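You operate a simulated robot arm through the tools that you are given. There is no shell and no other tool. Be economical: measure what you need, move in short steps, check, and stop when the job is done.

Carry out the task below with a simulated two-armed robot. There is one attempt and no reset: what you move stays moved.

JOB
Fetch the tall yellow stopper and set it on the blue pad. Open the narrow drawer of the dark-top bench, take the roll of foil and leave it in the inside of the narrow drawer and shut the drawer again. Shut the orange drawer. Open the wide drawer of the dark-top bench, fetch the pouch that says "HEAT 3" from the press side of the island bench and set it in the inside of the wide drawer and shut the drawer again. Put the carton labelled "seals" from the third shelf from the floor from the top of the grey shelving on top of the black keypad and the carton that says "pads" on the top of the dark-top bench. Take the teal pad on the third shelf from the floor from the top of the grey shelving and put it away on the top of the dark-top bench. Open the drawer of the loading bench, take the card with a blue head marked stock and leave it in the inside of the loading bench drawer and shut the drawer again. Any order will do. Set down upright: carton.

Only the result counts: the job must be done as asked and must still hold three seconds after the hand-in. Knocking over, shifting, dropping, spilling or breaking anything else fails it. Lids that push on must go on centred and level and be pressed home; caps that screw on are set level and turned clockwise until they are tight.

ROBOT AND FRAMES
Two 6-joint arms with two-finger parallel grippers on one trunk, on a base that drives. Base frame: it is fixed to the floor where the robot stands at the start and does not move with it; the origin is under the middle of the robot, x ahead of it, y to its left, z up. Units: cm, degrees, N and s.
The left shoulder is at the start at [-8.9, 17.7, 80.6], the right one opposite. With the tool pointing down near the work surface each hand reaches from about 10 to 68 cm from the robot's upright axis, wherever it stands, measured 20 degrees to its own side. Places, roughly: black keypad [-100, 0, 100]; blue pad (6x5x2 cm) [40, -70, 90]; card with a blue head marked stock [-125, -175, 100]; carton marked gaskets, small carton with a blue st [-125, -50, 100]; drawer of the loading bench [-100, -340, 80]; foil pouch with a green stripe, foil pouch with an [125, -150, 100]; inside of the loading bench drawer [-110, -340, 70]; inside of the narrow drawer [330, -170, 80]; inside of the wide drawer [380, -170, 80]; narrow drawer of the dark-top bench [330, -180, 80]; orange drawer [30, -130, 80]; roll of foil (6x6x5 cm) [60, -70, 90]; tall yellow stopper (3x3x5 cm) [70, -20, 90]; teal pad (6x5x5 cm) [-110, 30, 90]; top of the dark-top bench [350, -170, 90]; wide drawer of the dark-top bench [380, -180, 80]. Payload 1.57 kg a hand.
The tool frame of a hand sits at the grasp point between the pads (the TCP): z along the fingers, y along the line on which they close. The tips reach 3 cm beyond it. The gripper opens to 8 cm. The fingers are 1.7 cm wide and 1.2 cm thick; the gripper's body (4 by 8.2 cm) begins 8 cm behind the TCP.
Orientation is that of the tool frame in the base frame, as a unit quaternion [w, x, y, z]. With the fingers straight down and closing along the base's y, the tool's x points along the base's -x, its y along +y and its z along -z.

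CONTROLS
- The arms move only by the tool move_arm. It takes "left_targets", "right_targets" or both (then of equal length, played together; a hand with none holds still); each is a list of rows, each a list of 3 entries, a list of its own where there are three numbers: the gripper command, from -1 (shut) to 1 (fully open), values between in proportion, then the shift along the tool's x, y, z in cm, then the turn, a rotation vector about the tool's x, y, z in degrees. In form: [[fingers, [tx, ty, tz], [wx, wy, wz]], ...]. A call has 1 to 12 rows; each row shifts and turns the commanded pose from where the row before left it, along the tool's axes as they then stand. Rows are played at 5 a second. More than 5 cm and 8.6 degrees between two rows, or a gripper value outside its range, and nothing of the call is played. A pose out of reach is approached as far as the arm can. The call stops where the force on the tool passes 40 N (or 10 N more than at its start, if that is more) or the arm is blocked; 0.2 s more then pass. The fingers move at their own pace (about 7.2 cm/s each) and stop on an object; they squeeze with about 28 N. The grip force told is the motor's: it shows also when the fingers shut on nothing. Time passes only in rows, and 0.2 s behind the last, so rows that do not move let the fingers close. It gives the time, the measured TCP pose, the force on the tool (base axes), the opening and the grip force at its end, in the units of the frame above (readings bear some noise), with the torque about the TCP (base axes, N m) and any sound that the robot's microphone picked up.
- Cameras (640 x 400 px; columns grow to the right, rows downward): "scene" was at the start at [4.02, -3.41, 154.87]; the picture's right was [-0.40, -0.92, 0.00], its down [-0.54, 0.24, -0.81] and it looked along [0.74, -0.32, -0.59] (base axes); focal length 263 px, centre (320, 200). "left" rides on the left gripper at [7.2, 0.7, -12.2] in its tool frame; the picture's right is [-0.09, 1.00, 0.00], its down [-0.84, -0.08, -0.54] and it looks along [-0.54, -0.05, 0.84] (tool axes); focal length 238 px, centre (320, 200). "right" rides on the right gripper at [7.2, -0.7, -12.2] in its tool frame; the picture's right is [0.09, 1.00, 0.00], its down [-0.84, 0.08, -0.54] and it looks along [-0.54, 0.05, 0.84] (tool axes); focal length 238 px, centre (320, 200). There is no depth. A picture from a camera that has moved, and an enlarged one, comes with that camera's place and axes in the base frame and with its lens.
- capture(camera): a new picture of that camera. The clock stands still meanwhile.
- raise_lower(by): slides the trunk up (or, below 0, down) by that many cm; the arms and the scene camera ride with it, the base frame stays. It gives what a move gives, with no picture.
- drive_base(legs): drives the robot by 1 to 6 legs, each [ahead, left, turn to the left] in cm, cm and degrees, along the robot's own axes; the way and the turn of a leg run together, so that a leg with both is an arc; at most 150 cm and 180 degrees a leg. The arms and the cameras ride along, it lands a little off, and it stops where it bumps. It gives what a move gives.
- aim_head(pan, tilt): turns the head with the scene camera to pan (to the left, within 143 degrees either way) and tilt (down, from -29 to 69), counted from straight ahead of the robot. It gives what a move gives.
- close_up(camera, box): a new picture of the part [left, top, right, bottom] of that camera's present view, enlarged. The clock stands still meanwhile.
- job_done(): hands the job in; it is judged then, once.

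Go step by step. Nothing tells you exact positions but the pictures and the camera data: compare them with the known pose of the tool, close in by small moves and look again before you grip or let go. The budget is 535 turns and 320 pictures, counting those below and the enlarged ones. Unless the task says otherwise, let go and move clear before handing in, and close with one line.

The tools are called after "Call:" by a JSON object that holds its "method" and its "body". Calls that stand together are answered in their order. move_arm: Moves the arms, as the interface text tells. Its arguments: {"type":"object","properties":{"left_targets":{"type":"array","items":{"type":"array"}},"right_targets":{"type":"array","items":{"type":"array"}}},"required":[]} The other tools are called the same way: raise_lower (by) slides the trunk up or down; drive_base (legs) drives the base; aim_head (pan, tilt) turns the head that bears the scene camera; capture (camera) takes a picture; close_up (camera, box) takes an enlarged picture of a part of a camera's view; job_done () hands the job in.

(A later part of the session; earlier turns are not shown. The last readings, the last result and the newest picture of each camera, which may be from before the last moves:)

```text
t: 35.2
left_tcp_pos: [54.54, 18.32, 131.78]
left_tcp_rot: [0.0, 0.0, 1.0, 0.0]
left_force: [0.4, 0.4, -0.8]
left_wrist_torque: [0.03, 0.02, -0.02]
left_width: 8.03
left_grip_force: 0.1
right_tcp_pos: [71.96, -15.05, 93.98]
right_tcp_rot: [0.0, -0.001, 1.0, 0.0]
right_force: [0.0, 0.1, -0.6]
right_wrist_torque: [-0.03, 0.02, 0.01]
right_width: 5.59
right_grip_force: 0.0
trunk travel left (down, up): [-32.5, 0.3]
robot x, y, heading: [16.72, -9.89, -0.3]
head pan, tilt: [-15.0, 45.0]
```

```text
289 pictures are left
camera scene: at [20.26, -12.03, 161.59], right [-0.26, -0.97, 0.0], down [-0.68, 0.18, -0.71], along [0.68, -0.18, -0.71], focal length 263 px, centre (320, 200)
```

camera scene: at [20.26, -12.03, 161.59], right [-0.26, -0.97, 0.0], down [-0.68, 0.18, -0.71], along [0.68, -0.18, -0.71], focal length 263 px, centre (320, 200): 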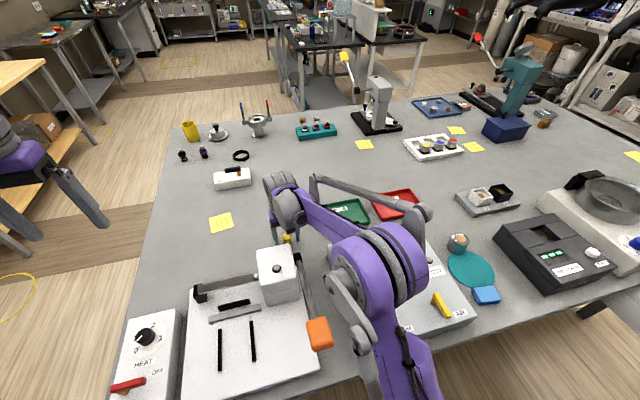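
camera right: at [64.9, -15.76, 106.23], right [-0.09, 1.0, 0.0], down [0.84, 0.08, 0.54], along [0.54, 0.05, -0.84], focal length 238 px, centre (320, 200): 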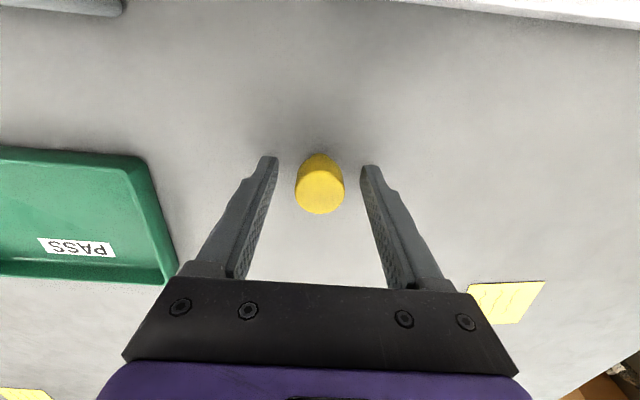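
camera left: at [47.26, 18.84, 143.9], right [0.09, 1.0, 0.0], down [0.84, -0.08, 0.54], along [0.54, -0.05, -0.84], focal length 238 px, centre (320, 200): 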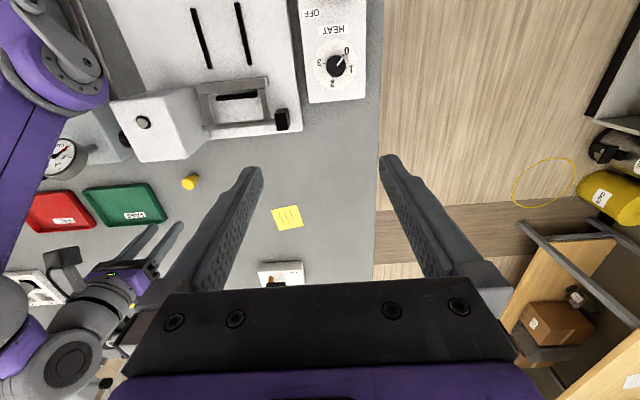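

Centered. Close, then lift straight up.

Call:
{"method": "move_arm", "body": {"right_targets": [[-1, [0, 0, 0], [0, 0, 0]], [-1, [0, 0, 0], [0, 0, 0]], [-1, [0, 0, 0], [0, 0, 0]], [-1, [0, 0, -4], [0, 0, 0]], [-1, [0, 0, -4], [0, 0, 0]], [-1, [0, 0, -4], [0, 0, 0]], [-1, [0, 0, -3], [0, 0, 0]]]}}

Call:
{"method": "capture", "body": {"camera": "right"}}

```text
t: 36.8
left_tcp_pos: [54.55, 18.46, 131.75]
left_tcp_rot: [-0.001, 0.0, 1.0, 0.0]
left_force: [-0.1, 0.3, 0.0]
left_wrist_torque: [0.03, 0.01, -0.01]
left_width: 8.0
left_grip_force: 0.1
right_tcp_pos: [71.93, -15.02, 109.06]
right_tcp_rot: [0.0, 0.0, 1.0, 0.001]
right_force: [0.9, -0.1, 0.0]
right_wrist_torque: [0.0, 0.0, 0.0]
right_width: 2.66
right_grip_force: 27.9
trunk travel left (down, up): [-32.5, 0.3]
robot x, y, heading: [16.8, -10.19, -0.0]
head pan, tilt: [-15.0, 45.0]
```

```text
288 pictures are left
camera right: at [64.87, -15.77, 121.38], right [-0.09, 1.0, 0.0], down [0.84, 0.08, 0.54], along [0.54, 0.05, -0.84], focal length 238 px, centre (320, 200)
```

right: 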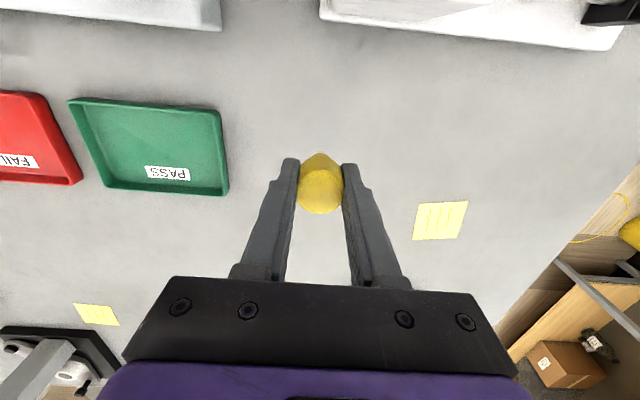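

Gripped. Carry it back and over to the blue pad.

Call:
{"method": "move_arm", "body": {"right_targets": [[-1, [3.6, -1, -3], [0, 0, 0]], [-1, [3.6, -1, -3], [0, 0, 0]], [-1, [3.8, -1, -3], [0, 0, 0]], [-1, [4, -2, -2], [0, 0, 0]], [-1, [4, -2, -2], [0, 0, 0]], [-1, [2, -4.4, 0], [0, 0, 0]], [-1, [2, -4.4, 0], [0, 0, 0]], [-1, [2, -4.4, 0], [0, 0, 0]], [-1, [2, -4.4, 0], [0, 0, 0]]]}}

Call:
{"method": "move_arm", "body": {"right_targets": [[-1, [0.8, -4.8, 0], [0, 0, 0]], [-1, [0.8, -4.8, 0], [0, 0, 0]], [-1, [0.8, -4.8, 0], [0, 0, 0]], [-1, [0.8, -4.8, 0], [0, 0, 0]], [-1, [0.8, -4.8, 0], [0, 0, 0]], [-1, [0, 0, 4], [0, 0, 0]], [-1, [0, 0, 4], [0, 0, 0]], [-1, [0, 0, 0], [0, 0, 0]]]}}

Call:
{"method": "capture", "body": {"camera": "right"}}

Call:
{"method": "capture", "body": {"camera": "scene"}}

```text
t: 38.8
left_tcp_pos: [54.58, 18.39, 131.72]
left_tcp_rot: [0.0, 0.0, 1.0, 0.0]
left_force: [0.1, -0.2, 0.7]
left_wrist_torque: [0.01, 0.0, -0.04]
left_width: 8.01
left_grip_force: 0.1
right_tcp_pos: [44.94, -39.6, 122.09]
right_tcp_rot: [0.0, 0.0, 1.0, -0.001]
right_force: [-0.2, -0.2, 0.9]
right_wrist_torque: [0.02, -0.02, 0.03]
right_width: 2.65
right_grip_force: 28.2
trunk travel left (down, up): [-32.5, 0.3]
robot x, y, heading: [16.6, -10.51, 0.0]
head pan, tilt: [-15.0, 45.0]
```

```text
t: 40.6
left_tcp_pos: [54.71, 18.32, 131.85]
left_tcp_rot: [-0.001, 0.0, 1.0, 0.0]
left_force: [0.8, -0.1, -0.1]
left_wrist_torque: [-0.04, -0.01, 0.01]
left_width: 8.01
left_grip_force: 0.1
right_tcp_pos: [40.74, -63.46, 114.16]
right_tcp_rot: [0.0, 0.001, 1.0, -0.001]
right_force: [-0.3, 0.4, -0.3]
right_wrist_torque: [-0.02, -0.01, -0.01]
right_width: 2.65
right_grip_force: 28.0
trunk travel left (down, up): [-32.5, 0.3]
robot x, y, heading: [16.94, -9.96, 0.1]
head pan, tilt: [-15.0, 45.0]
```

```text
287 pictures are left
camera right: at [33.73, -64.14, 126.32], right [-0.09, 1.0, 0.0], down [0.84, 0.08, 0.54], along [0.54, 0.05, -0.84], focal length 238 px, centre (320, 200)
```

right: 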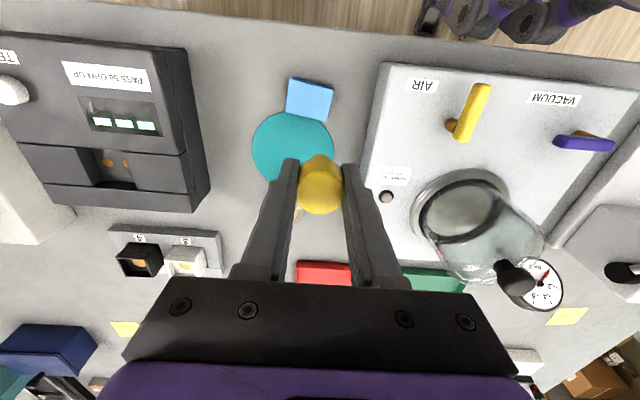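

```text
286 pictures are left
camera scene: at [20.28, -12.02, 161.59], right [-0.26, -0.97, 0.0], down [-0.68, 0.18, -0.71], along [0.68, -0.18, -0.71], focal length 263 px, centre (320, 200)
```

scene: 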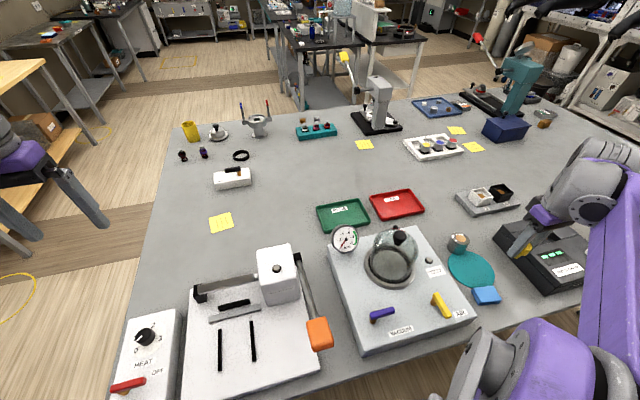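

Pad centre ≈ (39.6, -65.0). Descend over it.

Call:
{"method": "move_arm", "body": {"right_targets": [[-1, [1.14, -1.5, 4], [0, 0, 0]], [-1, [0, 0, 4], [0, 0, 0]], [-1, [0, 0, 4], [0, 0, 0]], [-1, [0, 0, 3.5], [0, 0, 0]], [-1, [0, 0, 0], [0, 0, 0]]]}}

Call:
{"method": "capture", "body": {"camera": "right"}}

Call:
{"method": "aim_head", "body": {"pan": -60, "tilt": 50}}

Call:
{"method": "close_up", "body": {"camera": "scene", "box": [120, 100, 440, 300]}}

```text
t: 41.8
left_tcp_pos: [54.51, 18.36, 131.87]
left_tcp_rot: [0.0, 0.0, 1.0, 0.0]
left_force: [0.2, 1.0, 0.1]
left_wrist_torque: [-0.02, 0.02, -0.02]
left_width: 7.97
left_grip_force: 0.0
right_tcp_pos: [39.8, -65.03, 98.47]
right_tcp_rot: [0.001, 0.0, 1.0, -0.001]
right_force: [-0.2, -0.8, -0.3]
right_wrist_torque: [0.0, 0.0, 0.03]
right_width: 2.63
right_grip_force: 28.0
trunk travel left (down, up): [-32.5, 0.3]
robot x, y, heading: [16.47, -9.83, 0.1]
head pan, tilt: [-15.0, 45.0]
```

```text
285 pictures are left
camera right: at [32.75, -65.66, 110.8], right [-0.09, 1.0, 0.0], down [0.84, 0.08, 0.54], along [0.54, 0.05, -0.84], focal length 238 px, centre (320, 200)
```

right: 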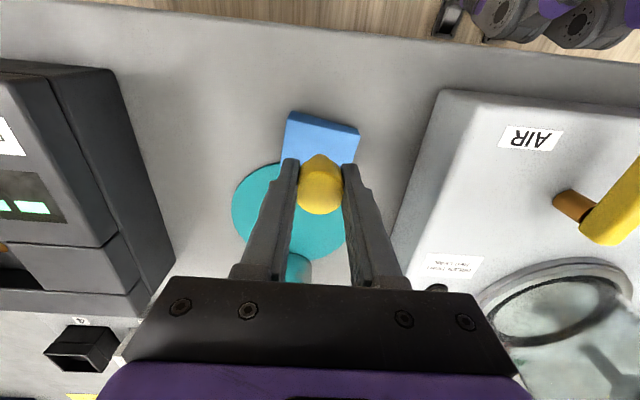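

```text
t: 42.9
left_tcp_pos: [54.62, 18.35, 131.72]
left_tcp_rot: [0.0, 0.0, 1.0, 0.0]
left_force: [0.4, -0.3, -0.3]
left_wrist_torque: [0.01, 0.0, 0.01]
left_width: 8.01
left_grip_force: 0.1
right_tcp_pos: [39.94, -65.05, 98.49]
right_tcp_rot: [0.0, 0.001, 1.0, -0.001]
right_force: [-0.1, -0.1, 0.8]
right_wrist_torque: [-0.02, 0.01, 0.0]
right_width: 2.63
right_grip_force: 28.4
trunk travel left (down, up): [-32.5, 0.3]
robot x, y, heading: [16.9, -9.85, 0.1]
head pan, tilt: [-60.0, 50.0]
```

```text
2.00 times, centred on (280, 200) of scene
camera zoom: at [16.27, -16.59, 160.9], right [-0.87, -0.5, 0.0], down [-0.38, 0.66, -0.64], along [0.32, -0.56, -0.77], focal length 526 px, centre (400, 200)
```

zoom: 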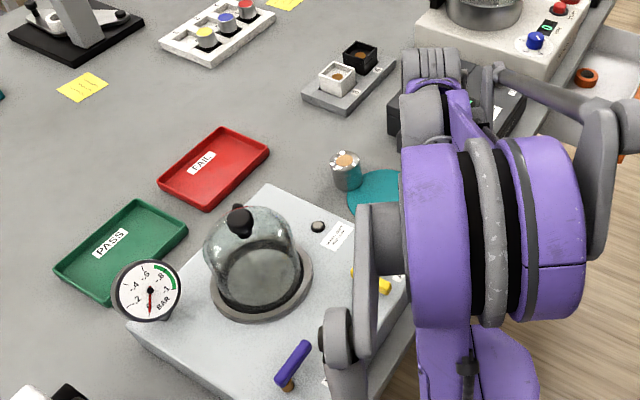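

Aligned with pad. Lower in small steps until contact.

Call:
{"method": "move_arm", "body": {"right_targets": [[-1, [0.3, -0.1, 1.5], [0, 0, 0]], [-1, [0, 0, 0.4], [0, 0, 0]], [-1, [0, 0, 0], [0, 0, 0]]]}}

Call:
{"method": "capture", "body": {"camera": "right"}}

```text
t: 43.7
left_tcp_pos: [54.52, 18.47, 131.74]
left_tcp_rot: [0.0, 0.0, 1.0, -0.001]
left_force: [-0.6, -0.1, 0.4]
left_wrist_torque: [0.0, -0.03, -0.01]
left_width: 7.98
left_grip_force: 0.1
right_tcp_pos: [39.55, -65.15, 96.65]
right_tcp_rot: [0.0, 0.0, 1.0, -0.001]
right_force: [0.2, 0.8, -0.6]
right_wrist_torque: [-0.02, 0.01, -0.01]
right_width: 2.65
right_grip_force: 27.5
trunk travel left (down, up): [-32.5, 0.3]
robot x, y, heading: [16.89, -10.08, -0.1]
head pan, tilt: [-60.0, 50.0]
```

```text
283 pictures are left
camera right: at [32.43, -65.86, 108.89], right [-0.09, 1.0, 0.0], down [0.84, 0.08, 0.54], along [0.54, 0.05, -0.84], focal length 238 px, centre (320, 200)
```

right: 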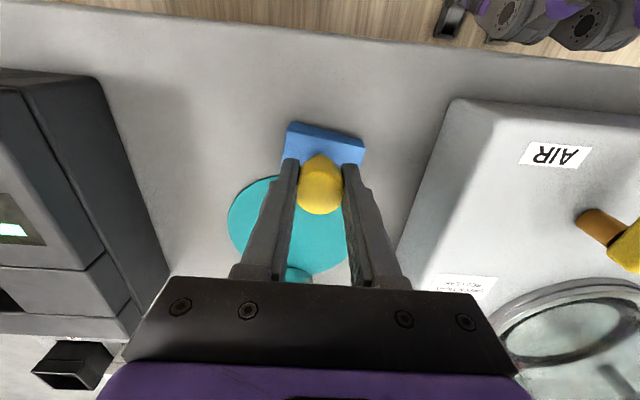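

Call:
{"method": "move_arm", "body": {"right_targets": [[-1, [0, 0, 0.3], [0, 0, 0]], [-1, [0, 0, 0.2], [0, 0, 0]], [-1, [0, 0, 0.2], [0, 0, 0]], [-1, [0, 0, 0], [0, 0, 0]]]}}

```text
t: 44.7
left_tcp_pos: [54.51, 18.41, 131.75]
left_tcp_rot: [0.0, 0.0, 1.0, 0.0]
left_force: [-0.5, -0.5, 0.9]
left_wrist_torque: [0.0, -0.01, -0.04]
left_width: 8.01
left_grip_force: 0.0
right_tcp_pos: [39.63, -65.15, 95.92]
right_tcp_rot: [0.001, 0.001, 1.0, -0.002]
right_force: [-0.1, -1.2, 3.9]
right_wrist_torque: [-0.1, -0.02, 0.01]
right_width: 2.62
right_grip_force: 28.2
trunk travel left (down, up): [-32.5, 0.3]
robot x, y, heading: [16.56, -9.84, -0.1]
head pan, tilt: [-60.0, 50.0]
```

Contact. Release and lift.

Call:
{"method": "move_arm", "body": {"right_targets": [[-0.1, [0, 0, 0], [0, 0, 0]], [-0.1, [0, 0, 0], [0, 0, 0]], [-0.1, [0, 0, -3], [0, 0, 0]], [-0.1, [0, 0, -4], [0, 0, 0]], [0.5, [0, 0, -4], [0, 0, 0]]]}}

Call:
{"method": "capture", "body": {"camera": "right"}}

```text
t: 45.9
left_tcp_pos: [54.58, 18.41, 131.78]
left_tcp_rot: [0.0, 0.0, 1.0, 0.0]
left_force: [0.8, -0.2, 0.2]
left_wrist_torque: [-0.03, 0.01, 0.01]
left_width: 7.99
left_grip_force: 0.0
right_tcp_pos: [39.54, -65.16, 107.05]
right_tcp_rot: [-0.001, 0.0, 1.0, -0.001]
right_force: [-0.3, -1.0, 0.4]
right_wrist_torque: [-0.02, 0.01, -0.01]
right_width: 6.02
right_grip_force: 0.1
trunk travel left (down, up): [-32.5, 0.3]
robot x, y, heading: [17.02, -10.08, 0.0]
head pan, tilt: [-60.0, 50.0]
```

```text
282 pictures are left
camera right: at [32.43, -65.87, 119.32], right [-0.09, 1.0, 0.0], down [0.84, 0.08, 0.54], along [0.54, 0.05, -0.84], focal length 238 px, centre (320, 200)
```

right: 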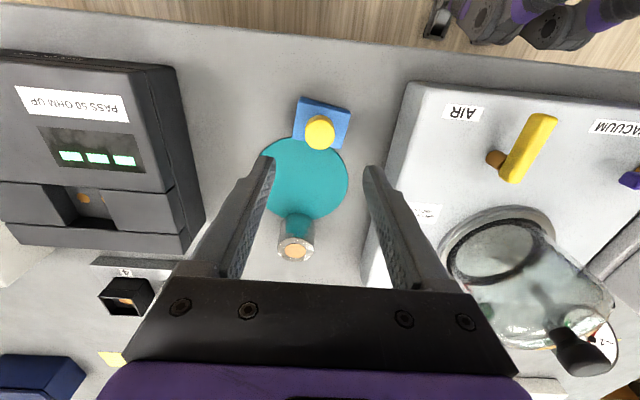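

Stopper stands on the pad. Next, the orange drawer: look at it.

Call:
{"method": "aim_head", "body": {"pan": -85, "tilt": 35}}

Call:
{"method": "capture", "body": {"camera": "scene"}}

```text
t: 46.8
left_tcp_pos: [54.6, 18.44, 131.67]
left_tcp_rot: [0.0, -0.001, 1.0, 0.0]
left_force: [0.4, 0.0, -1.0]
left_wrist_torque: [0.05, 0.02, 0.02]
left_width: 7.99
left_grip_force: 0.0
right_tcp_pos: [39.46, -65.25, 107.0]
right_tcp_rot: [0.001, 0.0, 1.0, -0.001]
right_force: [-0.1, 0.7, 0.4]
right_wrist_torque: [-0.02, -0.04, -0.03]
right_width: 6.01
right_grip_force: 0.0
trunk travel left (down, up): [-32.5, 0.3]
robot x, y, heading: [16.84, -9.94, -0.1]
head pan, tilt: [-85.0, 35.0]
```

```text
281 pictures are left
camera scene: at [13.19, -18.69, 163.07], right [-1.0, -0.09, 0.0], down [-0.05, 0.57, -0.82], along [0.07, -0.82, -0.57], focal length 263 px, centre (320, 200)
```

scene: 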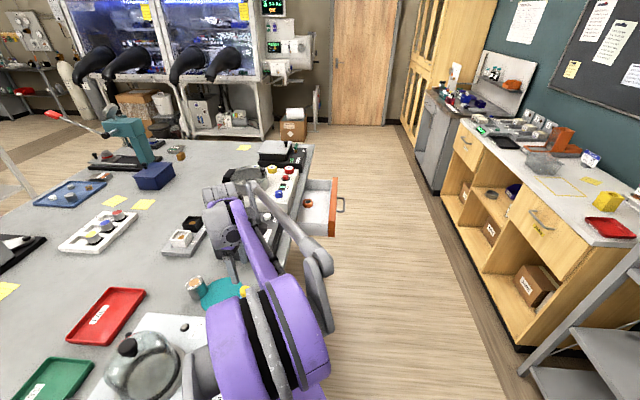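

Drawer front at about x≈15, y -111..-158. I'll raise the hand, bring it in, back off and drive down the aisle in front of it.

Call:
{"method": "move_arm", "body": {"right_targets": [[0, [0, 0, -5], [0, 0, 0]], [0, [0, 0, -5], [0, 0, 0]]]}}

Call:
{"method": "drive_base", "body": {"legs": [[-50, 0, 0]]}}

Call:
{"method": "move_arm", "body": {"right_targets": [[0, [0, 5, 0], [0, 0, 0]], [0, [0, 5, 0], [0, 0, 0]], [0, [0, 5, 0], [0, 0, 0]], [0, [0, 5, 0], [0, 0, 0]], [0, [0, 5, 0], [0, 0, 0]], [0, [0, 3, 0], [0, 0, 0]]], "left_targets": [[0, [4, 0, 2], [0, 0, 0]], [0, [4, 0, 2], [0, 0, 0]], [0, [0, 0, 0], [0, 0, 0]], [0, [0, 0, 0], [0, 0, 0]], [0, [0, 0, 0], [0, 0, 0]], [0, [0, 0, 0], [0, 0, 0]]]}}

Call:
{"method": "drive_base", "body": {"legs": [[0, -112, 0]]}}

Call:
{"method": "aim_head", "body": {"pan": -10, "tilt": 50}}

Call:
{"method": "capture", "body": {"camera": "scene"}}

```text
t: 47.4
left_tcp_pos: [54.55, 18.45, 131.74]
left_tcp_rot: [-0.001, 0.0, 1.0, 0.0]
left_force: [0.0, -0.4, 0.0]
left_wrist_torque: [-0.02, 0.0, -0.01]
left_width: 7.98
left_grip_force: 0.0
right_tcp_pos: [39.45, -65.26, 117.1]
right_tcp_rot: [0.0, 0.001, 1.0, -0.001]
right_force: [0.3, 0.1, 0.3]
right_wrist_torque: [-0.02, 0.0, 0.0]
right_width: 4.01
right_grip_force: 0.0
trunk travel left (down, up): [-32.5, 0.3]
robot x, y, heading: [17.06, -10.37, -0.1]
head pan, tilt: [-85.0, 35.0]
```

```text
t: 50.3
left_tcp_pos: [4.17, 18.46, 131.81]
left_tcp_rot: [0.0, -0.001, 1.0, 0.0]
left_force: [0.1, 0.0, -1.1]
left_wrist_torque: [-0.01, -0.03, 0.0]
left_width: 8.01
left_grip_force: 0.0
right_tcp_pos: [-10.48, -65.18, 116.91]
right_tcp_rot: [0.0, 0.0, 1.0, -0.001]
right_force: [0.6, 0.1, 0.8]
right_wrist_torque: [0.0, 0.0, 0.01]
right_width: 4.01
right_grip_force: 0.0
trunk travel left (down, up): [-32.5, 0.3]
robot x, y, heading: [-33.66, -9.79, 0.1]
head pan, tilt: [-85.0, 35.0]
```

```text
t: 51.7
left_tcp_pos: [-3.68, 18.6, 127.64]
left_tcp_rot: [-0.001, -0.001, 1.0, 0.0]
left_force: [0.2, 0.7, 1.1]
left_wrist_torque: [0.0, 0.01, -0.02]
left_width: 4.0
left_grip_force: 0.1
right_tcp_pos: [-10.75, -37.17, 116.87]
right_tcp_rot: [0.001, -0.001, 1.0, -0.001]
right_force: [0.4, -0.4, 0.3]
right_wrist_torque: [0.02, 0.0, 0.0]
right_width: 3.99
right_grip_force: 0.1
trunk travel left (down, up): [-32.5, 0.3]
robot x, y, heading: [-33.72, -10.14, -0.1]
head pan, tilt: [-85.0, 35.0]
```

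```text
t: 61.9
left_tcp_pos: [-3.94, -94.09, 127.82]
left_tcp_rot: [0.001, 0.006, 1.0, 0.0]
left_force: [-0.6, 0.1, -1.2]
left_wrist_torque: [0.03, 0.0, 0.0]
left_width: 4.0
left_grip_force: 0.0
right_tcp_pos: [-11.87, -149.8, 116.99]
right_tcp_rot: [0.0, 0.006, 1.0, 0.0]
right_force: [0.2, -0.4, 0.5]
right_wrist_torque: [-0.01, 0.01, 0.0]
right_width: 4.0
right_grip_force: 0.1
trunk travel left (down, up): [-32.5, 0.3]
robot x, y, heading: [-34.0, -122.33, -0.9]
head pan, tilt: [-85.0, 35.0]
```

```text
t: 63.3
left_tcp_pos: [-3.94, -94.03, 127.65]
left_tcp_rot: [0.0, 0.006, 1.0, 0.0]
left_force: [-0.5, 0.2, 0.8]
left_wrist_torque: [-0.01, 0.0, -0.01]
left_width: 3.99
left_grip_force: 0.1
right_tcp_pos: [-11.74, -149.73, 116.79]
right_tcp_rot: [-0.001, 0.006, 1.0, -0.001]
right_force: [0.1, 0.2, 0.0]
right_wrist_torque: [0.02, 0.02, -0.02]
right_width: 3.98
right_grip_force: 0.0
trunk travel left (down, up): [-32.5, 0.3]
robot x, y, heading: [-34.21, -122.06, -0.5]
head pan, tilt: [-10.0, 50.0]
```

```text
280 pictures are left
camera scene: at [-30.96, -123.47, 160.9], right [-0.19, -0.98, 0.0], down [-0.75, 0.14, -0.64], along [0.63, -0.12, -0.77], focal length 263 px, centre (320, 200)
```

scene: 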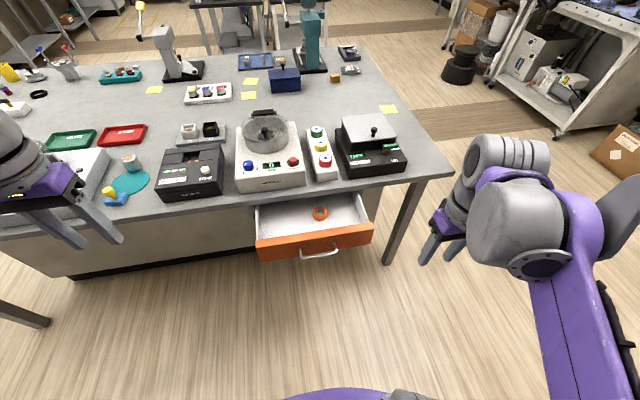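

Drawer front ≈ x 15, y -111..-150, handle centre y≈-131. I'll tilt the closed right hand 60° forward so the tips lead.

Call:
{"method": "move_arm", "body": {"right_targets": [[-1, [0, 0, 0], [0, -8.57, 0]], [-1, [0, 0, 0], [0, -8.57, 0]], [-1, [0, 0, 0], [0, -8.57, 0]], [-1, [0, 0, 0], [0, -8.57, 0]], [-1, [0, 0, 0], [0, -8.57, 0]], [-1, [0, 0, 0], [0, -8.57, 0]], [-1, [0, 0, 0], [0, -8.58, 0]]]}}

```text
t: 64.9
left_tcp_pos: [-3.98, -93.99, 127.72]
left_tcp_rot: [0.0, 0.006, 1.0, 0.0]
left_force: [-0.3, 0.0, 0.8]
left_wrist_torque: [-0.01, -0.01, -0.03]
left_width: 3.98
left_grip_force: 0.1
right_tcp_pos: [-7.42, -147.53, 118.01]
right_tcp_rot: [0.485, -0.082, 0.869, 0.054]
right_force: [-0.8, -0.4, -0.2]
right_wrist_torque: [0.03, -0.01, 0.02]
right_width: 0.0
right_grip_force: 21.4
right hand out of reach, approached as far as the arm can: row 5, 6, 7
trunk travel left (down, up): [-32.5, 0.3]
robot x, y, heading: [-34.3, -121.83, -0.8]
head pan, tilt: [-10.0, 50.0]
stopped in row 7 (right hand): the arm was blocked; the commanded pose is now the measured one
```

Too close to the trunk; move the hand forward and down a bit.

Call:
{"method": "move_arm", "body": {"right_targets": [[-1, [1.1, 0, 4.1], [0, 0, 0]], [-1, [1.1, 0, 4.1], [0, 0, 0]], [-1, [1.1, 0, 4.1], [0, 0, 0]], [-1, [2.6, 0, 1.5], [0, 0, 0]], [-1, [3.5, 0, 2], [0, 0, 0]]]}}

Call:
{"method": "capture", "body": {"camera": "scene"}}

```text
t: 66.1
left_tcp_pos: [-3.75, -94.14, 127.7]
left_tcp_rot: [0.0, 0.006, 1.0, 0.001]
left_force: [-0.4, 0.2, 0.5]
left_wrist_torque: [0.01, 0.01, 0.03]
left_width: 3.99
left_grip_force: 0.0
right_tcp_pos: [1.02, -145.85, 101.62]
right_tcp_rot: [0.486, -0.081, 0.869, 0.054]
right_force: [0.2, 0.5, -0.1]
right_wrist_torque: [0.01, -0.01, 0.01]
right_width: 0.02
right_grip_force: 21.4
trunk travel left (down, up): [-32.5, 0.3]
robot x, y, heading: [-34.07, -122.17, -0.7]
head pan, tilt: [-10.0, 50.0]
```

```text
279 pictures are left
camera scene: at [-30.79, -123.58, 160.9], right [-0.19, -0.98, 0.0], down [-0.75, 0.14, -0.64], along [0.63, -0.12, -0.77], focal length 263 px, centre (320, 200)
```

scene: 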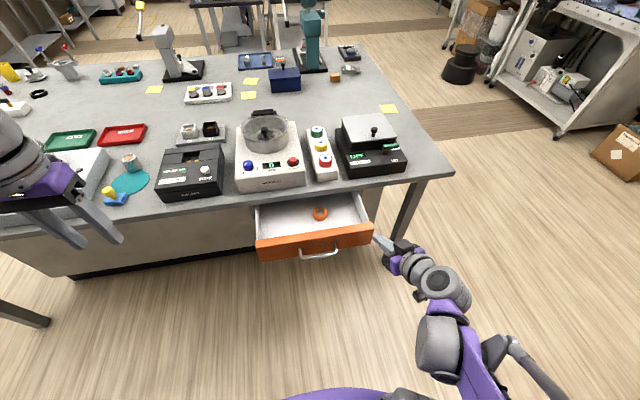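

Now bring the tips to drawer height, just in front of the panel, right of the handle.

Call:
{"method": "move_arm", "body": {"right_targets": [[-1, [3.02, 0.74, 2.99], [0, 0, 0]], [-1, [3.02, 0.74, 2.99], [0, 0, 0]], [-1, [3.02, 0.74, 2.99], [0, 0, 0]], [-1, [3.02, 0.74, 2.99], [0, 0, 0]], [-1, [3.02, 0.74, 2.99], [0, 0, 0]]]}}

Call:
{"method": "capture", "body": {"camera": "scene"}}

Call:
{"method": "capture", "body": {"camera": "right"}}

```text
t: 67.3
left_tcp_pos: [-3.79, -93.95, 127.73]
left_tcp_rot: [0.0, 0.006, 1.0, 0.0]
left_force: [0.4, 0.7, 0.1]
left_wrist_torque: [0.0, 0.0, -0.01]
left_width: 3.99
left_grip_force: 0.1
right_tcp_pos: [7.45, -142.09, 93.44]
right_tcp_rot: [0.484, -0.08, 0.87, 0.053]
right_force: [-0.5, 0.1, -0.2]
right_wrist_torque: [-0.03, -0.01, 0.01]
right_width: 0.02
right_grip_force: 21.3
right hand out of reach, approached as far as the arm can: row 2, 3, 4, 5
trunk travel left (down, up): [-32.5, 0.3]
robot x, y, heading: [-33.86, -122.35, -0.8]
head pan, tilt: [-10.0, 50.0]
```

```text
278 pictures are left
camera scene: at [-30.86, -123.44, 160.9], right [-0.19, -0.98, 0.0], down [-0.75, 0.14, -0.64], along [0.63, -0.12, -0.77], focal length 263 px, centre (320, 200)
```

scene: 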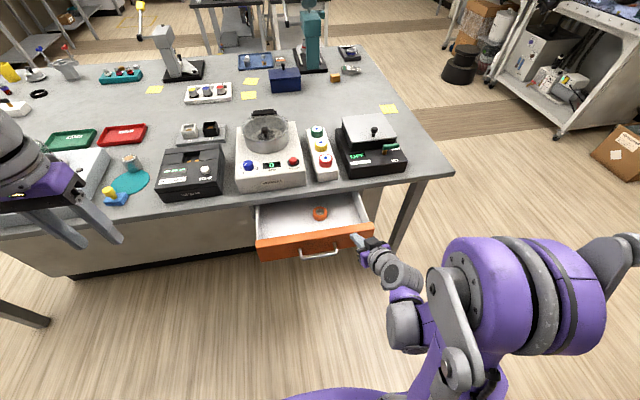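

```text
277 pictures are left
camera right: at [-6.11, -145.39, 93.81], right [-0.24, 0.97, -0.06], down [-0.03, 0.06, 1.0], along [0.97, 0.24, 0.02], focal length 238 px, centre (320, 200)
```

right: 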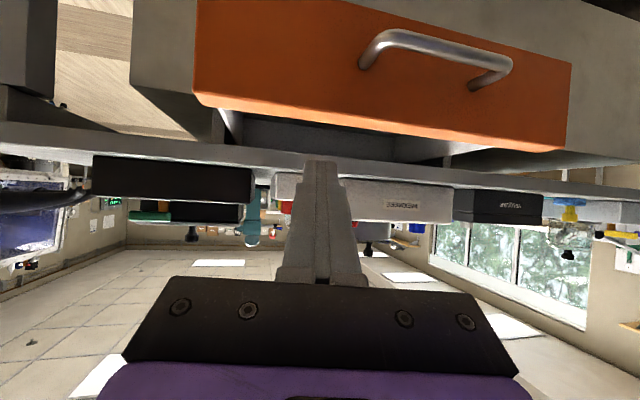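

Lower the trunk instead to bring the hand to drawer height.

Call:
{"method": "raise_lower", "body": {"by": -13}}

Call:
{"method": "capture", "body": {"camera": "right"}}

Call:
{"method": "capture", "body": {"camera": "scene"}}

```text
t: 68.9
left_tcp_pos: [-3.92, -94.21, 114.73]
left_tcp_rot: [0.0, 0.007, 1.0, 0.0]
left_force: [0.3, 0.0, 0.8]
left_wrist_torque: [-0.01, -0.04, -0.01]
left_width: 4.02
left_grip_force: 0.1
right_tcp_pos: [7.56, -141.95, 80.38]
right_tcp_rot: [0.485, -0.08, 0.869, 0.053]
right_force: [-0.2, 0.7, 0.6]
right_wrist_torque: [0.01, 0.02, -0.01]
right_width: 0.0
right_grip_force: 21.7
trunk travel left (down, up): [-19.5, 13.3]
robot x, y, heading: [-34.18, -122.46, -0.7]
head pan, tilt: [-10.0, 50.0]
```

```text
276 pictures are left
camera right: at [-6.15, -145.42, 80.74], right [-0.24, 0.97, -0.06], down [-0.04, 0.06, 1.0], along [0.97, 0.24, 0.02], focal length 238 px, centre (320, 200)
```

right: 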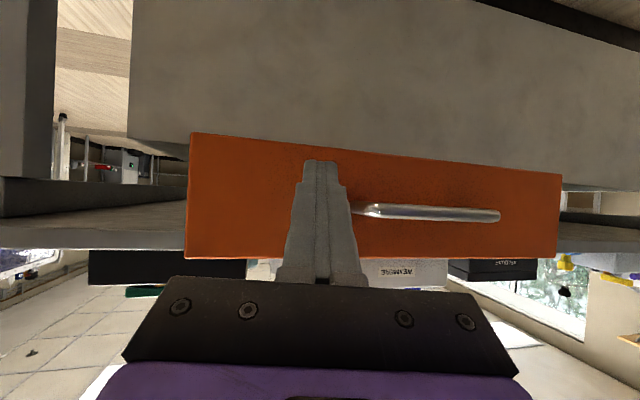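

```text
275 pictures are left
camera scene: at [-30.42, -123.48, 147.48], right [-0.19, -0.98, 0.0], down [-0.75, 0.14, -0.64], along [0.63, -0.12, -0.77], focal length 263 px, centre (320, 200)
```

scene: 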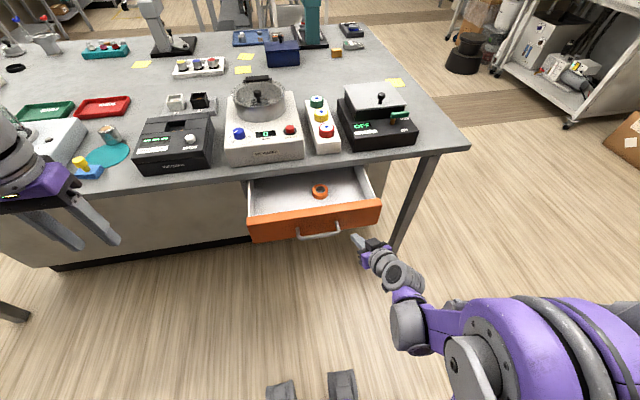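

Tips are right of the handle at panel mid-height. Drive ahead to push.

Call:
{"method": "drive_base", "body": {"legs": [[14, 0, 0]]}}

Call:
{"method": "capture", "body": {"camera": "scene"}}

```text
t: 70.2
left_tcp_pos: [10.07, -94.2, 114.75]
left_tcp_rot: [0.0, 0.007, 1.0, 0.0]
left_force: [-0.3, 0.4, 0.0]
left_wrist_torque: [-0.01, 0.03, -0.01]
left_width: 4.02
left_grip_force: 0.1
right_tcp_pos: [21.43, -142.34, 80.32]
right_tcp_rot: [0.486, -0.079, 0.869, 0.052]
right_force: [0.5, 0.9, -0.7]
right_wrist_torque: [-0.02, 0.01, -0.04]
right_width: 0.0
right_grip_force: 21.7
trunk travel left (down, up): [-19.5, 13.3]
robot x, y, heading: [-20.37, -122.47, -0.7]
head pan, tilt: [-10.0, 50.0]
```

```text
274 pictures are left
camera scene: at [-16.5, -123.67, 147.48], right [-0.19, -0.98, 0.0], down [-0.75, 0.14, -0.64], along [0.63, -0.12, -0.77], focal length 263 px, centre (320, 200)
```

scene: 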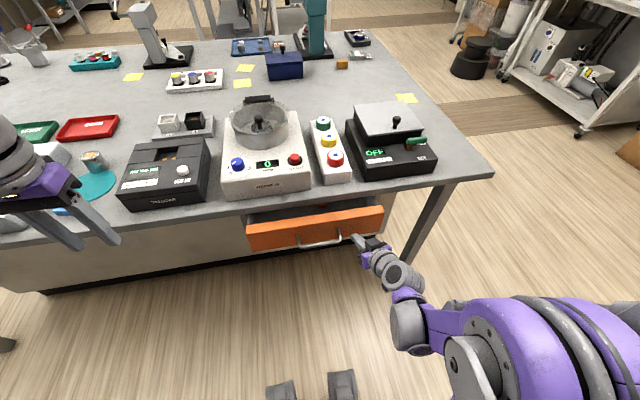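

The push works. A few more cm.

Call:
{"method": "drive_base", "body": {"legs": [[5, 0, 0]]}}

Call:
{"method": "capture", "body": {"camera": "scene"}}

```text
t: 71.2
left_tcp_pos: [14.99, -94.27, 114.62]
left_tcp_rot: [-0.001, 0.006, 1.0, 0.0]
left_force: [0.4, 0.2, 0.0]
left_wrist_torque: [0.0, 0.02, -0.01]
left_width: 3.99
left_grip_force: 0.1
right_tcp_pos: [26.33, -142.37, 80.36]
right_tcp_rot: [0.485, -0.08, 0.869, 0.052]
right_force: [0.1, -0.4, -0.1]
right_wrist_torque: [-0.02, -0.04, 0.0]
right_width: 0.01
right_grip_force: 21.5
trunk travel left (down, up): [-19.5, 13.3]
robot x, y, heading: [-15.57, -122.33, -0.7]
head pan, tilt: [-10.0, 50.0]
```

```text
273 pictures are left
camera scene: at [-11.51, -123.74, 147.48], right [-0.19, -0.98, 0.0], down [-0.75, 0.14, -0.64], along [0.63, -0.12, -0.77], focal length 263 px, centre (320, 200)
```

scene: 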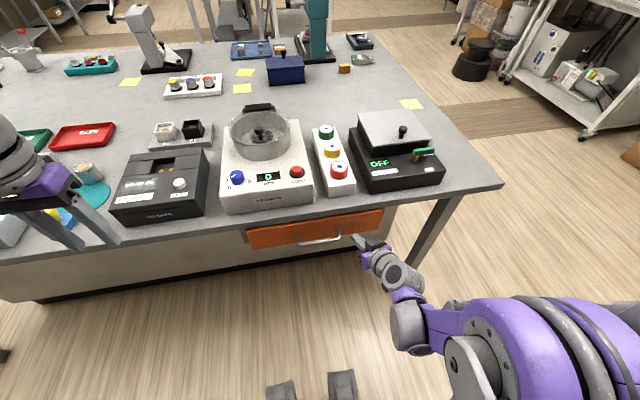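

Finish the push with the arm in 1 cm steps until it meets resistance.

Call:
{"method": "move_arm", "body": {"right_targets": [[-1, [-0.52, -0.19, 0.84], [0, 0, 0]], [-1, [-0.52, -0.19, 0.84], [0, 0, 0]], [-1, [-0.52, -0.19, 0.84], [0, 0, 0]], [-1, [-0.52, -0.19, 0.84], [0, 0, 0]], [-1, [-0.52, -0.19, 0.84], [0, 0, 0]], [-1, [-0.52, -0.19, 0.84], [0, 0, 0]]]}}

Call:
{"method": "capture", "body": {"camera": "scene"}}

Call:
{"method": "capture", "body": {"camera": "right"}}

```text
t: 72.2
left_tcp_pos: [14.8, -94.31, 114.8]
left_tcp_rot: [0.001, 0.008, 1.0, 0.0]
left_force: [0.0, 0.1, 0.8]
left_wrist_torque: [-0.02, 0.02, -0.01]
left_width: 4.04
left_grip_force: 0.1
right_tcp_pos: [29.63, -142.35, 80.32]
right_tcp_rot: [0.484, -0.08, 0.87, 0.051]
right_force: [-18.2, -2.3, 12.0]
right_wrist_torque: [-0.07, -0.22, -0.15]
right_width: 0.0
right_grip_force: 21.5
trunk travel left (down, up): [-19.5, 13.3]
robot x, y, heading: [-15.44, -122.74, -0.9]
head pan, tilt: [-10.0, 50.0]
stopped in row 5 (right hand): the force on the tool passed its limit at 48 N (the readings are from after the stop); the commanded pose is now the measured one
```

```text
272 pictures are left
camera scene: at [-11.89, -123.7, 147.5], right [-0.19, -0.98, 0.0], down [-0.75, 0.14, -0.64], along [0.63, -0.12, -0.77], focal length 263 px, centre (320, 200)
```

scene: 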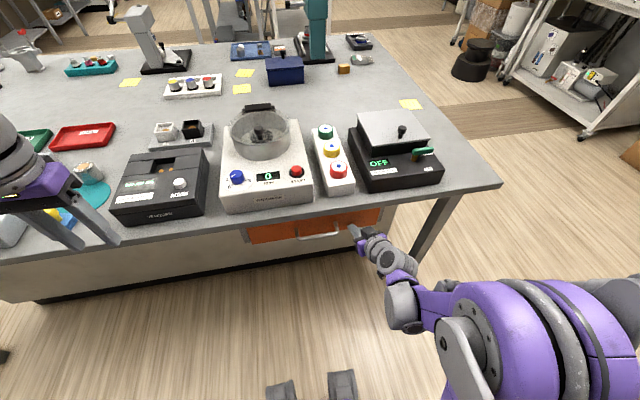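

```text
271 pictures are left
camera right: at [16.0, -145.74, 80.81], right [-0.24, 0.97, -0.07], down [-0.03, 0.06, 1.0], along [0.97, 0.24, 0.02], focal length 238 px, centre (320, 200)
```

right: 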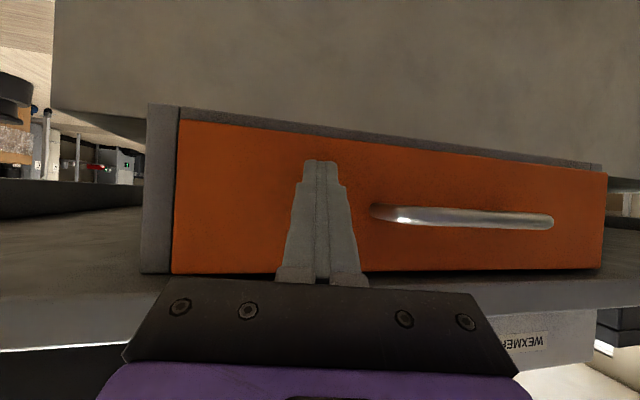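

Drawer is shut against its stop. Back off and take a zoomed look at the far side for the pouches.

Call:
{"method": "drive_base", "body": {"legs": [[-15, 0, 0]]}}

Call:
{"method": "aim_head", "body": {"pan": -5, "tilt": 30}}

Call:
{"method": "close_up", "body": {"camera": "scene", "box": [200, 60, 440, 210]}}

Call:
{"method": "capture", "body": {"camera": "scene"}}

```text
t: 73.6
left_tcp_pos: [-0.12, -94.16, 114.76]
left_tcp_rot: [0.0, 0.007, 1.0, 0.0]
left_force: [0.7, -1.0, -0.4]
left_wrist_torque: [-0.04, -0.01, 0.0]
left_width: 3.99
left_grip_force: 0.0
right_tcp_pos: [14.96, -142.09, 80.33]
right_tcp_rot: [0.483, -0.081, 0.87, 0.053]
right_force: [-0.1, -0.1, 0.3]
right_wrist_torque: [0.01, 0.01, -0.01]
right_width: 0.0
right_grip_force: 21.3
trunk travel left (down, up): [-19.5, 13.3]
robot x, y, heading: [-30.49, -121.7, -0.9]
head pan, tilt: [-10.0, 50.0]
```

```text
t: 74.4
left_tcp_pos: [-0.08, -94.22, 114.71]
left_tcp_rot: [-0.001, 0.007, 1.0, 0.0]
left_force: [-0.8, -0.3, 1.3]
left_wrist_torque: [-0.01, 0.0, 0.0]
left_width: 4.02
left_grip_force: 0.1
right_tcp_pos: [15.17, -142.08, 80.32]
right_tcp_rot: [0.483, -0.081, 0.87, 0.053]
right_force: [-0.7, 0.6, -0.3]
right_wrist_torque: [-0.01, 0.04, 0.02]
right_width: 0.0
right_grip_force: 21.6
trunk travel left (down, up): [-19.5, 13.3]
robot x, y, heading: [-30.36, -122.16, -0.9]
head pan, tilt: [-5.0, 30.0]
```

```text
2.67 times, centred on (320, 135) of scene
camera zoom: at [-25.11, -122.99, 150.42], right [-0.1, -0.99, 0.0], down [-0.5, 0.05, -0.87], along [0.86, -0.09, -0.5], focal length 701 px, centre (320, 373)
```

zoom: 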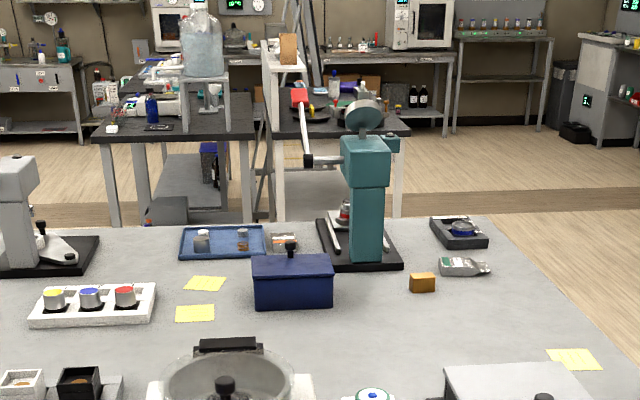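

```text
269 pictures are left
camera scene: at [-25.11, -122.99, 150.42], right [-0.1, -0.99, 0.0], down [-0.5, 0.05, -0.87], along [0.86, -0.09, -0.5], focal length 263 px, centre (320, 200)
```

scene: 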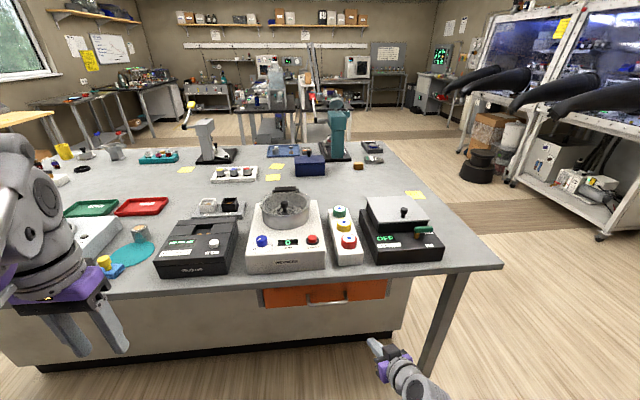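

Pouches are by the teal press. Foil first: raise the trunk and turn the right hand back to pointing down.

Call:
{"method": "raise_lower", "body": {"by": 13}}

Call:
{"method": "move_arm", "body": {"right_targets": [[0, [0, 0, 0], [0.9, 8.27, 1.39]], [0, [0, 0, 0], [0.9, 8.27, 1.39]], [0, [0, 0, 0], [0.9, 8.27, 1.39]], [0, [0, 0, 0], [0.9, 8.27, 1.39]], [0, [0, 0, 0], [0.9, 8.27, 1.39]], [0, [0, 0, 0], [0.9, 8.27, 1.39]], [0, [0, 0, 0], [0.9, 8.27, 1.39]], [0, [0, 0, -5], [0, 0, 0]], [0, [0, 0, -5], [0, 0, 0]], [0, [0, 0, -5], [0, 0, 0]], [0, [0, 0, -5], [0, 0, 0]]]}}

```text
t: 76.0
left_tcp_pos: [-0.28, -94.13, 127.67]
left_tcp_rot: [0.0, 0.007, 1.0, 0.0]
left_force: [-0.5, 0.7, -1.0]
left_wrist_torque: [0.01, -0.03, 0.01]
left_width: 4.02
left_grip_force: 0.1
right_tcp_pos: [14.98, -142.23, 93.23]
right_tcp_rot: [0.483, -0.08, 0.87, 0.052]
right_force: [-0.7, 0.1, -0.1]
right_wrist_torque: [-0.01, -0.01, -0.02]
right_width: 0.0
right_grip_force: 21.0
trunk travel left (down, up): [-32.5, 0.3]
robot x, y, heading: [-30.75, -121.94, -1.1]
head pan, tilt: [-5.0, 30.0]
```

```text
t: 78.4
left_tcp_pos: [0.01, -94.12, 127.76]
left_tcp_rot: [0.0, 0.007, 1.0, 0.0]
left_force: [-0.8, 0.0, 0.1]
left_wrist_torque: [-0.03, 0.01, -0.02]
left_width: 4.01
left_grip_force: 0.2
right_tcp_pos: [14.85, -142.07, 113.33]
right_tcp_rot: [-0.002, 0.0, 1.0, 0.0]
right_force: [0.9, -0.3, -1.2]
right_wrist_torque: [0.02, 0.0, -0.03]
right_width: 4.0
right_grip_force: 0.0
trunk travel left (down, up): [-32.5, 0.3]
robot x, y, heading: [-30.28, -122.19, -0.8]
head pan, tilt: [-5.0, 30.0]
```

Call:
{"method": "move_arm", "body": {"right_targets": [[0, [0, 0, -5], [0, 0, 0]]]}}

Call:
{"method": "drive_base", "body": {"legs": [[0, 75, 0.9], [42, 0, 0]]}}

Call:
{"method": "capture", "body": {"camera": "right"}}

```text
t: 78.8
left_tcp_pos: [0.05, -94.19, 127.74]
left_tcp_rot: [-0.001, 0.007, 1.0, 0.0]
left_force: [-0.2, 0.0, 0.1]
left_wrist_torque: [-0.01, 0.02, -0.02]
left_width: 4.0
left_grip_force: 0.1
right_tcp_pos: [15.07, -142.03, 118.26]
right_tcp_rot: [-0.001, 0.001, 1.0, 0.0]
right_force: [0.7, -0.3, 0.0]
right_wrist_torque: [-0.04, 0.03, 0.0]
right_width: 4.03
right_grip_force: 0.0
trunk travel left (down, up): [-32.5, 0.3]
robot x, y, heading: [-30.27, -122.17, -1.0]
head pan, tilt: [-5.0, 30.0]
```

```text
t: 88.0
left_tcp_pos: [41.6, -18.04, 127.67]
left_tcp_rot: [0.0, -0.002, 1.0, -0.001]
left_force: [0.2, 0.1, -0.4]
left_wrist_torque: [-0.01, 0.0, 0.01]
left_width: 4.01
left_grip_force: 0.0
right_tcp_pos: [57.63, -65.73, 118.18]
right_tcp_rot: [-0.001, -0.009, 1.0, 0.0]
right_force: [1.1, -0.4, -0.3]
right_wrist_torque: [-0.03, -0.02, 0.01]
right_width: 3.99
right_grip_force: 0.0
trunk travel left (down, up): [-32.5, 0.3]
robot x, y, heading: [11.81, -46.75, 0.0]
head pan, tilt: [-5.0, 30.0]
```

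```text
268 pictures are left
camera right: at [50.57, -66.62, 130.55], right [-0.11, 0.99, 0.0], down [0.84, 0.09, 0.54], along [0.54, 0.06, -0.84], focal length 238 px, centre (320, 200)
```

right: 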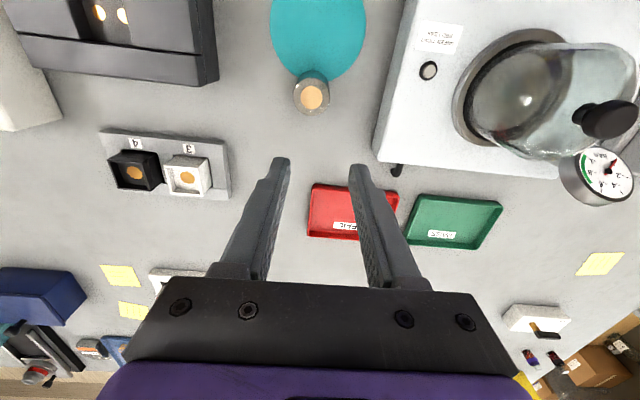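

Foil ≈ (56.4, -67.2). Descend with fingers open.

Call:
{"method": "move_arm", "body": {"right_targets": [[1, [1.2, -1.5, 4], [0, 0, 0]], [1, [0, 0, 4], [0, 0, 0]], [1, [0, 0, 4], [0, 0, 0]], [1, [0, 0, 2], [0, 0, 0]]]}}

Call:
{"method": "capture", "body": {"camera": "right"}}

```text
t: 89.0
left_tcp_pos: [41.78, -18.1, 127.8]
left_tcp_rot: [-0.001, -0.002, 1.0, 0.0]
left_force: [-0.4, 0.2, 0.1]
left_wrist_torque: [0.0, -0.03, -0.02]
left_width: 4.02
left_grip_force: 0.1
right_tcp_pos: [56.34, -67.33, 104.19]
right_tcp_rot: [-0.001, -0.01, 1.0, 0.0]
right_force: [0.0, 0.2, -0.1]
right_wrist_torque: [-0.01, 0.03, -0.01]
right_width: 7.98
right_grip_force: 0.0
trunk travel left (down, up): [-32.5, 0.3]
robot x, y, heading: [11.53, -46.94, 0.2]
head pan, tilt: [-5.0, 30.0]
```

```text
267 pictures are left
camera right: at [49.37, -68.14, 116.44], right [-0.11, 0.99, 0.0], down [0.84, 0.09, 0.54], along [0.54, 0.06, -0.84], focal length 238 px, centre (320, 200)
```

right: 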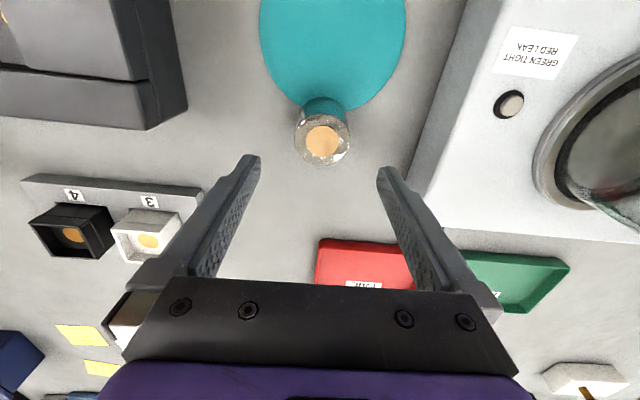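

Call:
{"method": "move_arm", "body": {"right_targets": [[0.8, [-0.1, 0.15, 4], [0, 0, 0]], [0.8, [0, 0, 4], [0, 0, 0]], [0.8, [0, 0, 2.4], [0, 0, 0]], [-1, [0, 0, 0], [0, 0, 0]], [-1, [0, 0, 0], [0, 0, 0]], [-1, [0, 0, 0], [0, 0, 0]]]}}

Call:
{"method": "capture", "body": {"camera": "right"}}

```text
t: 90.4
left_tcp_pos: [41.72, -18.13, 127.69]
left_tcp_rot: [0.0, -0.002, 1.0, 0.001]
left_force: [0.3, -0.5, -0.3]
left_wrist_torque: [-0.02, 0.02, 0.01]
left_width: 3.99
left_grip_force: 0.0
right_tcp_pos: [56.45, -67.17, 93.74]
right_tcp_rot: [0.0, -0.01, 1.0, 0.0]
right_force: [-0.1, 0.3, 0.7]
right_wrist_torque: [0.02, -0.01, 0.01]
right_width: 5.07
right_grip_force: 28.3
trunk travel left (down, up): [-32.5, 0.3]
robot x, y, heading: [11.96, -46.55, 0.4]
head pan, tilt: [-5.0, 30.0]
```

```text
266 pictures are left
camera right: at [49.44, -67.96, 106.14], right [-0.11, 0.99, 0.0], down [0.84, 0.09, 0.54], along [0.54, 0.06, -0.84], focal length 238 px, centre (320, 200)
```

right: 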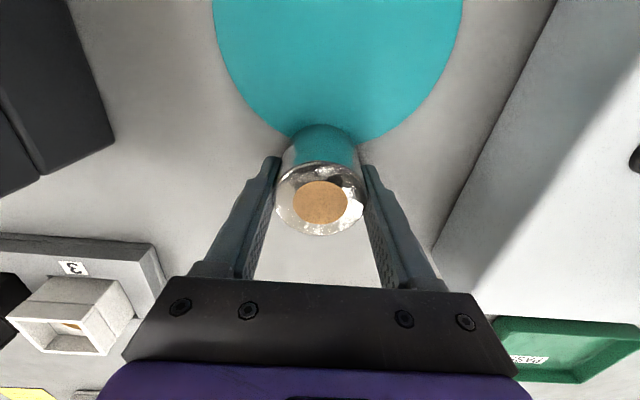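

Foil gripped. Lift, back off and drive around the -y end of the bench.

Call:
{"method": "move_arm", "body": {"right_targets": [[-1, [0, 0, -5], [0, 0, 0]], [-1, [0, 0, -5], [0, 0, 0]], [-1, [0, 0, -5], [0, 0, 0]], [-1, [0, 0, -5], [0, 0, 0]], [-1, [0, 0, -5], [0, 0, 0]]]}}

Call:
{"method": "drive_base", "body": {"legs": [[-47, 0, 0], [0, -100, 0], [0, -98, 0]]}}

Call:
{"method": "aim_head", "body": {"pan": 0, "tilt": 30}}

Call:
{"method": "capture", "body": {"camera": "scene"}}

Call:
{"method": "capture", "body": {"camera": "right"}}

```text
t: 91.6
left_tcp_pos: [41.74, -18.2, 127.67]
left_tcp_rot: [0.0, -0.002, 1.0, -0.001]
left_force: [0.2, -0.4, -0.3]
left_wrist_torque: [0.04, -0.01, 0.01]
left_width: 4.01
left_grip_force: 0.0
right_tcp_pos: [56.54, -67.12, 119.06]
right_tcp_rot: [-0.001, -0.01, 1.0, 0.0]
right_force: [0.4, 0.7, -1.5]
right_wrist_torque: [-0.01, 0.01, 0.01]
right_width: 5.03
right_grip_force: 28.2
trunk travel left (down, up): [-32.5, 0.3]
robot x, y, heading: [11.98, -46.42, 0.3]
head pan, tilt: [-5.0, 30.0]
```

```text
t: 111.6
left_tcp_pos: [-3.18, -216.03, 127.63]
left_tcp_rot: [0.0, -0.007, 1.0, 0.0]
left_force: [0.5, 0.3, 0.1]
left_wrist_torque: [-0.04, -0.03, 0.03]
left_width: 4.02
left_grip_force: 0.1
right_tcp_pos: [12.19, -264.94, 118.97]
right_tcp_rot: [-0.001, -0.015, 1.0, 0.0]
right_force: [-0.2, -0.1, -1.2]
right_wrist_torque: [0.01, -0.02, -0.02]
right_width: 5.06
right_grip_force: 28.3
trunk travel left (down, up): [-32.5, 0.3]
robot x, y, heading: [-32.27, -245.18, 0.6]
head pan, tilt: [-5.0, 30.0]
```

```text
t: 112.3
left_tcp_pos: [-3.09, -215.96, 127.83]
left_tcp_rot: [0.0, -0.009, 1.0, 0.0]
left_force: [0.5, 0.1, 0.8]
left_wrist_torque: [0.01, 0.0, 0.01]
left_width: 4.0
left_grip_force: 0.1
right_tcp_pos: [12.13, -265.02, 118.88]
right_tcp_rot: [-0.001, -0.015, 1.0, -0.001]
right_force: [-0.4, -0.3, -1.4]
right_wrist_torque: [0.0, -0.02, 0.02]
right_width: 5.06
right_grip_force: 27.6
trunk travel left (down, up): [-32.5, 0.3]
robot x, y, heading: [-32.55, -244.78, 0.5]
head pan, tilt: [0.0, 30.0]
```

```text
265 pictures are left
camera scene: at [-27.91, -244.79, 163.85], right [0.01, -1.0, 0.0], down [-0.5, -0.01, -0.87], along [0.87, 0.01, -0.5], focal length 263 px, centre (320, 200)
```

scene: 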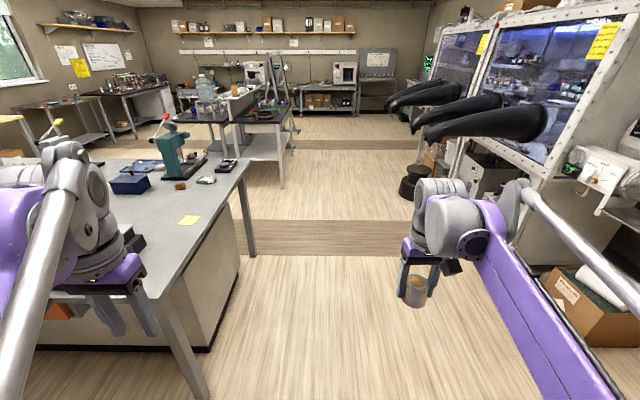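

```text
264 pictures are left
camera right: at [5.14, -265.87, 131.26], right [-0.12, 0.99, 0.0], down [0.83, 0.1, 0.54], along [0.54, 0.07, -0.84], focal length 238 px, centre (320, 200)
```

right: 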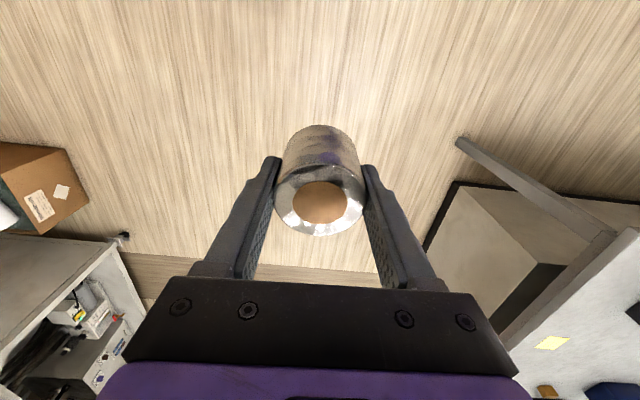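

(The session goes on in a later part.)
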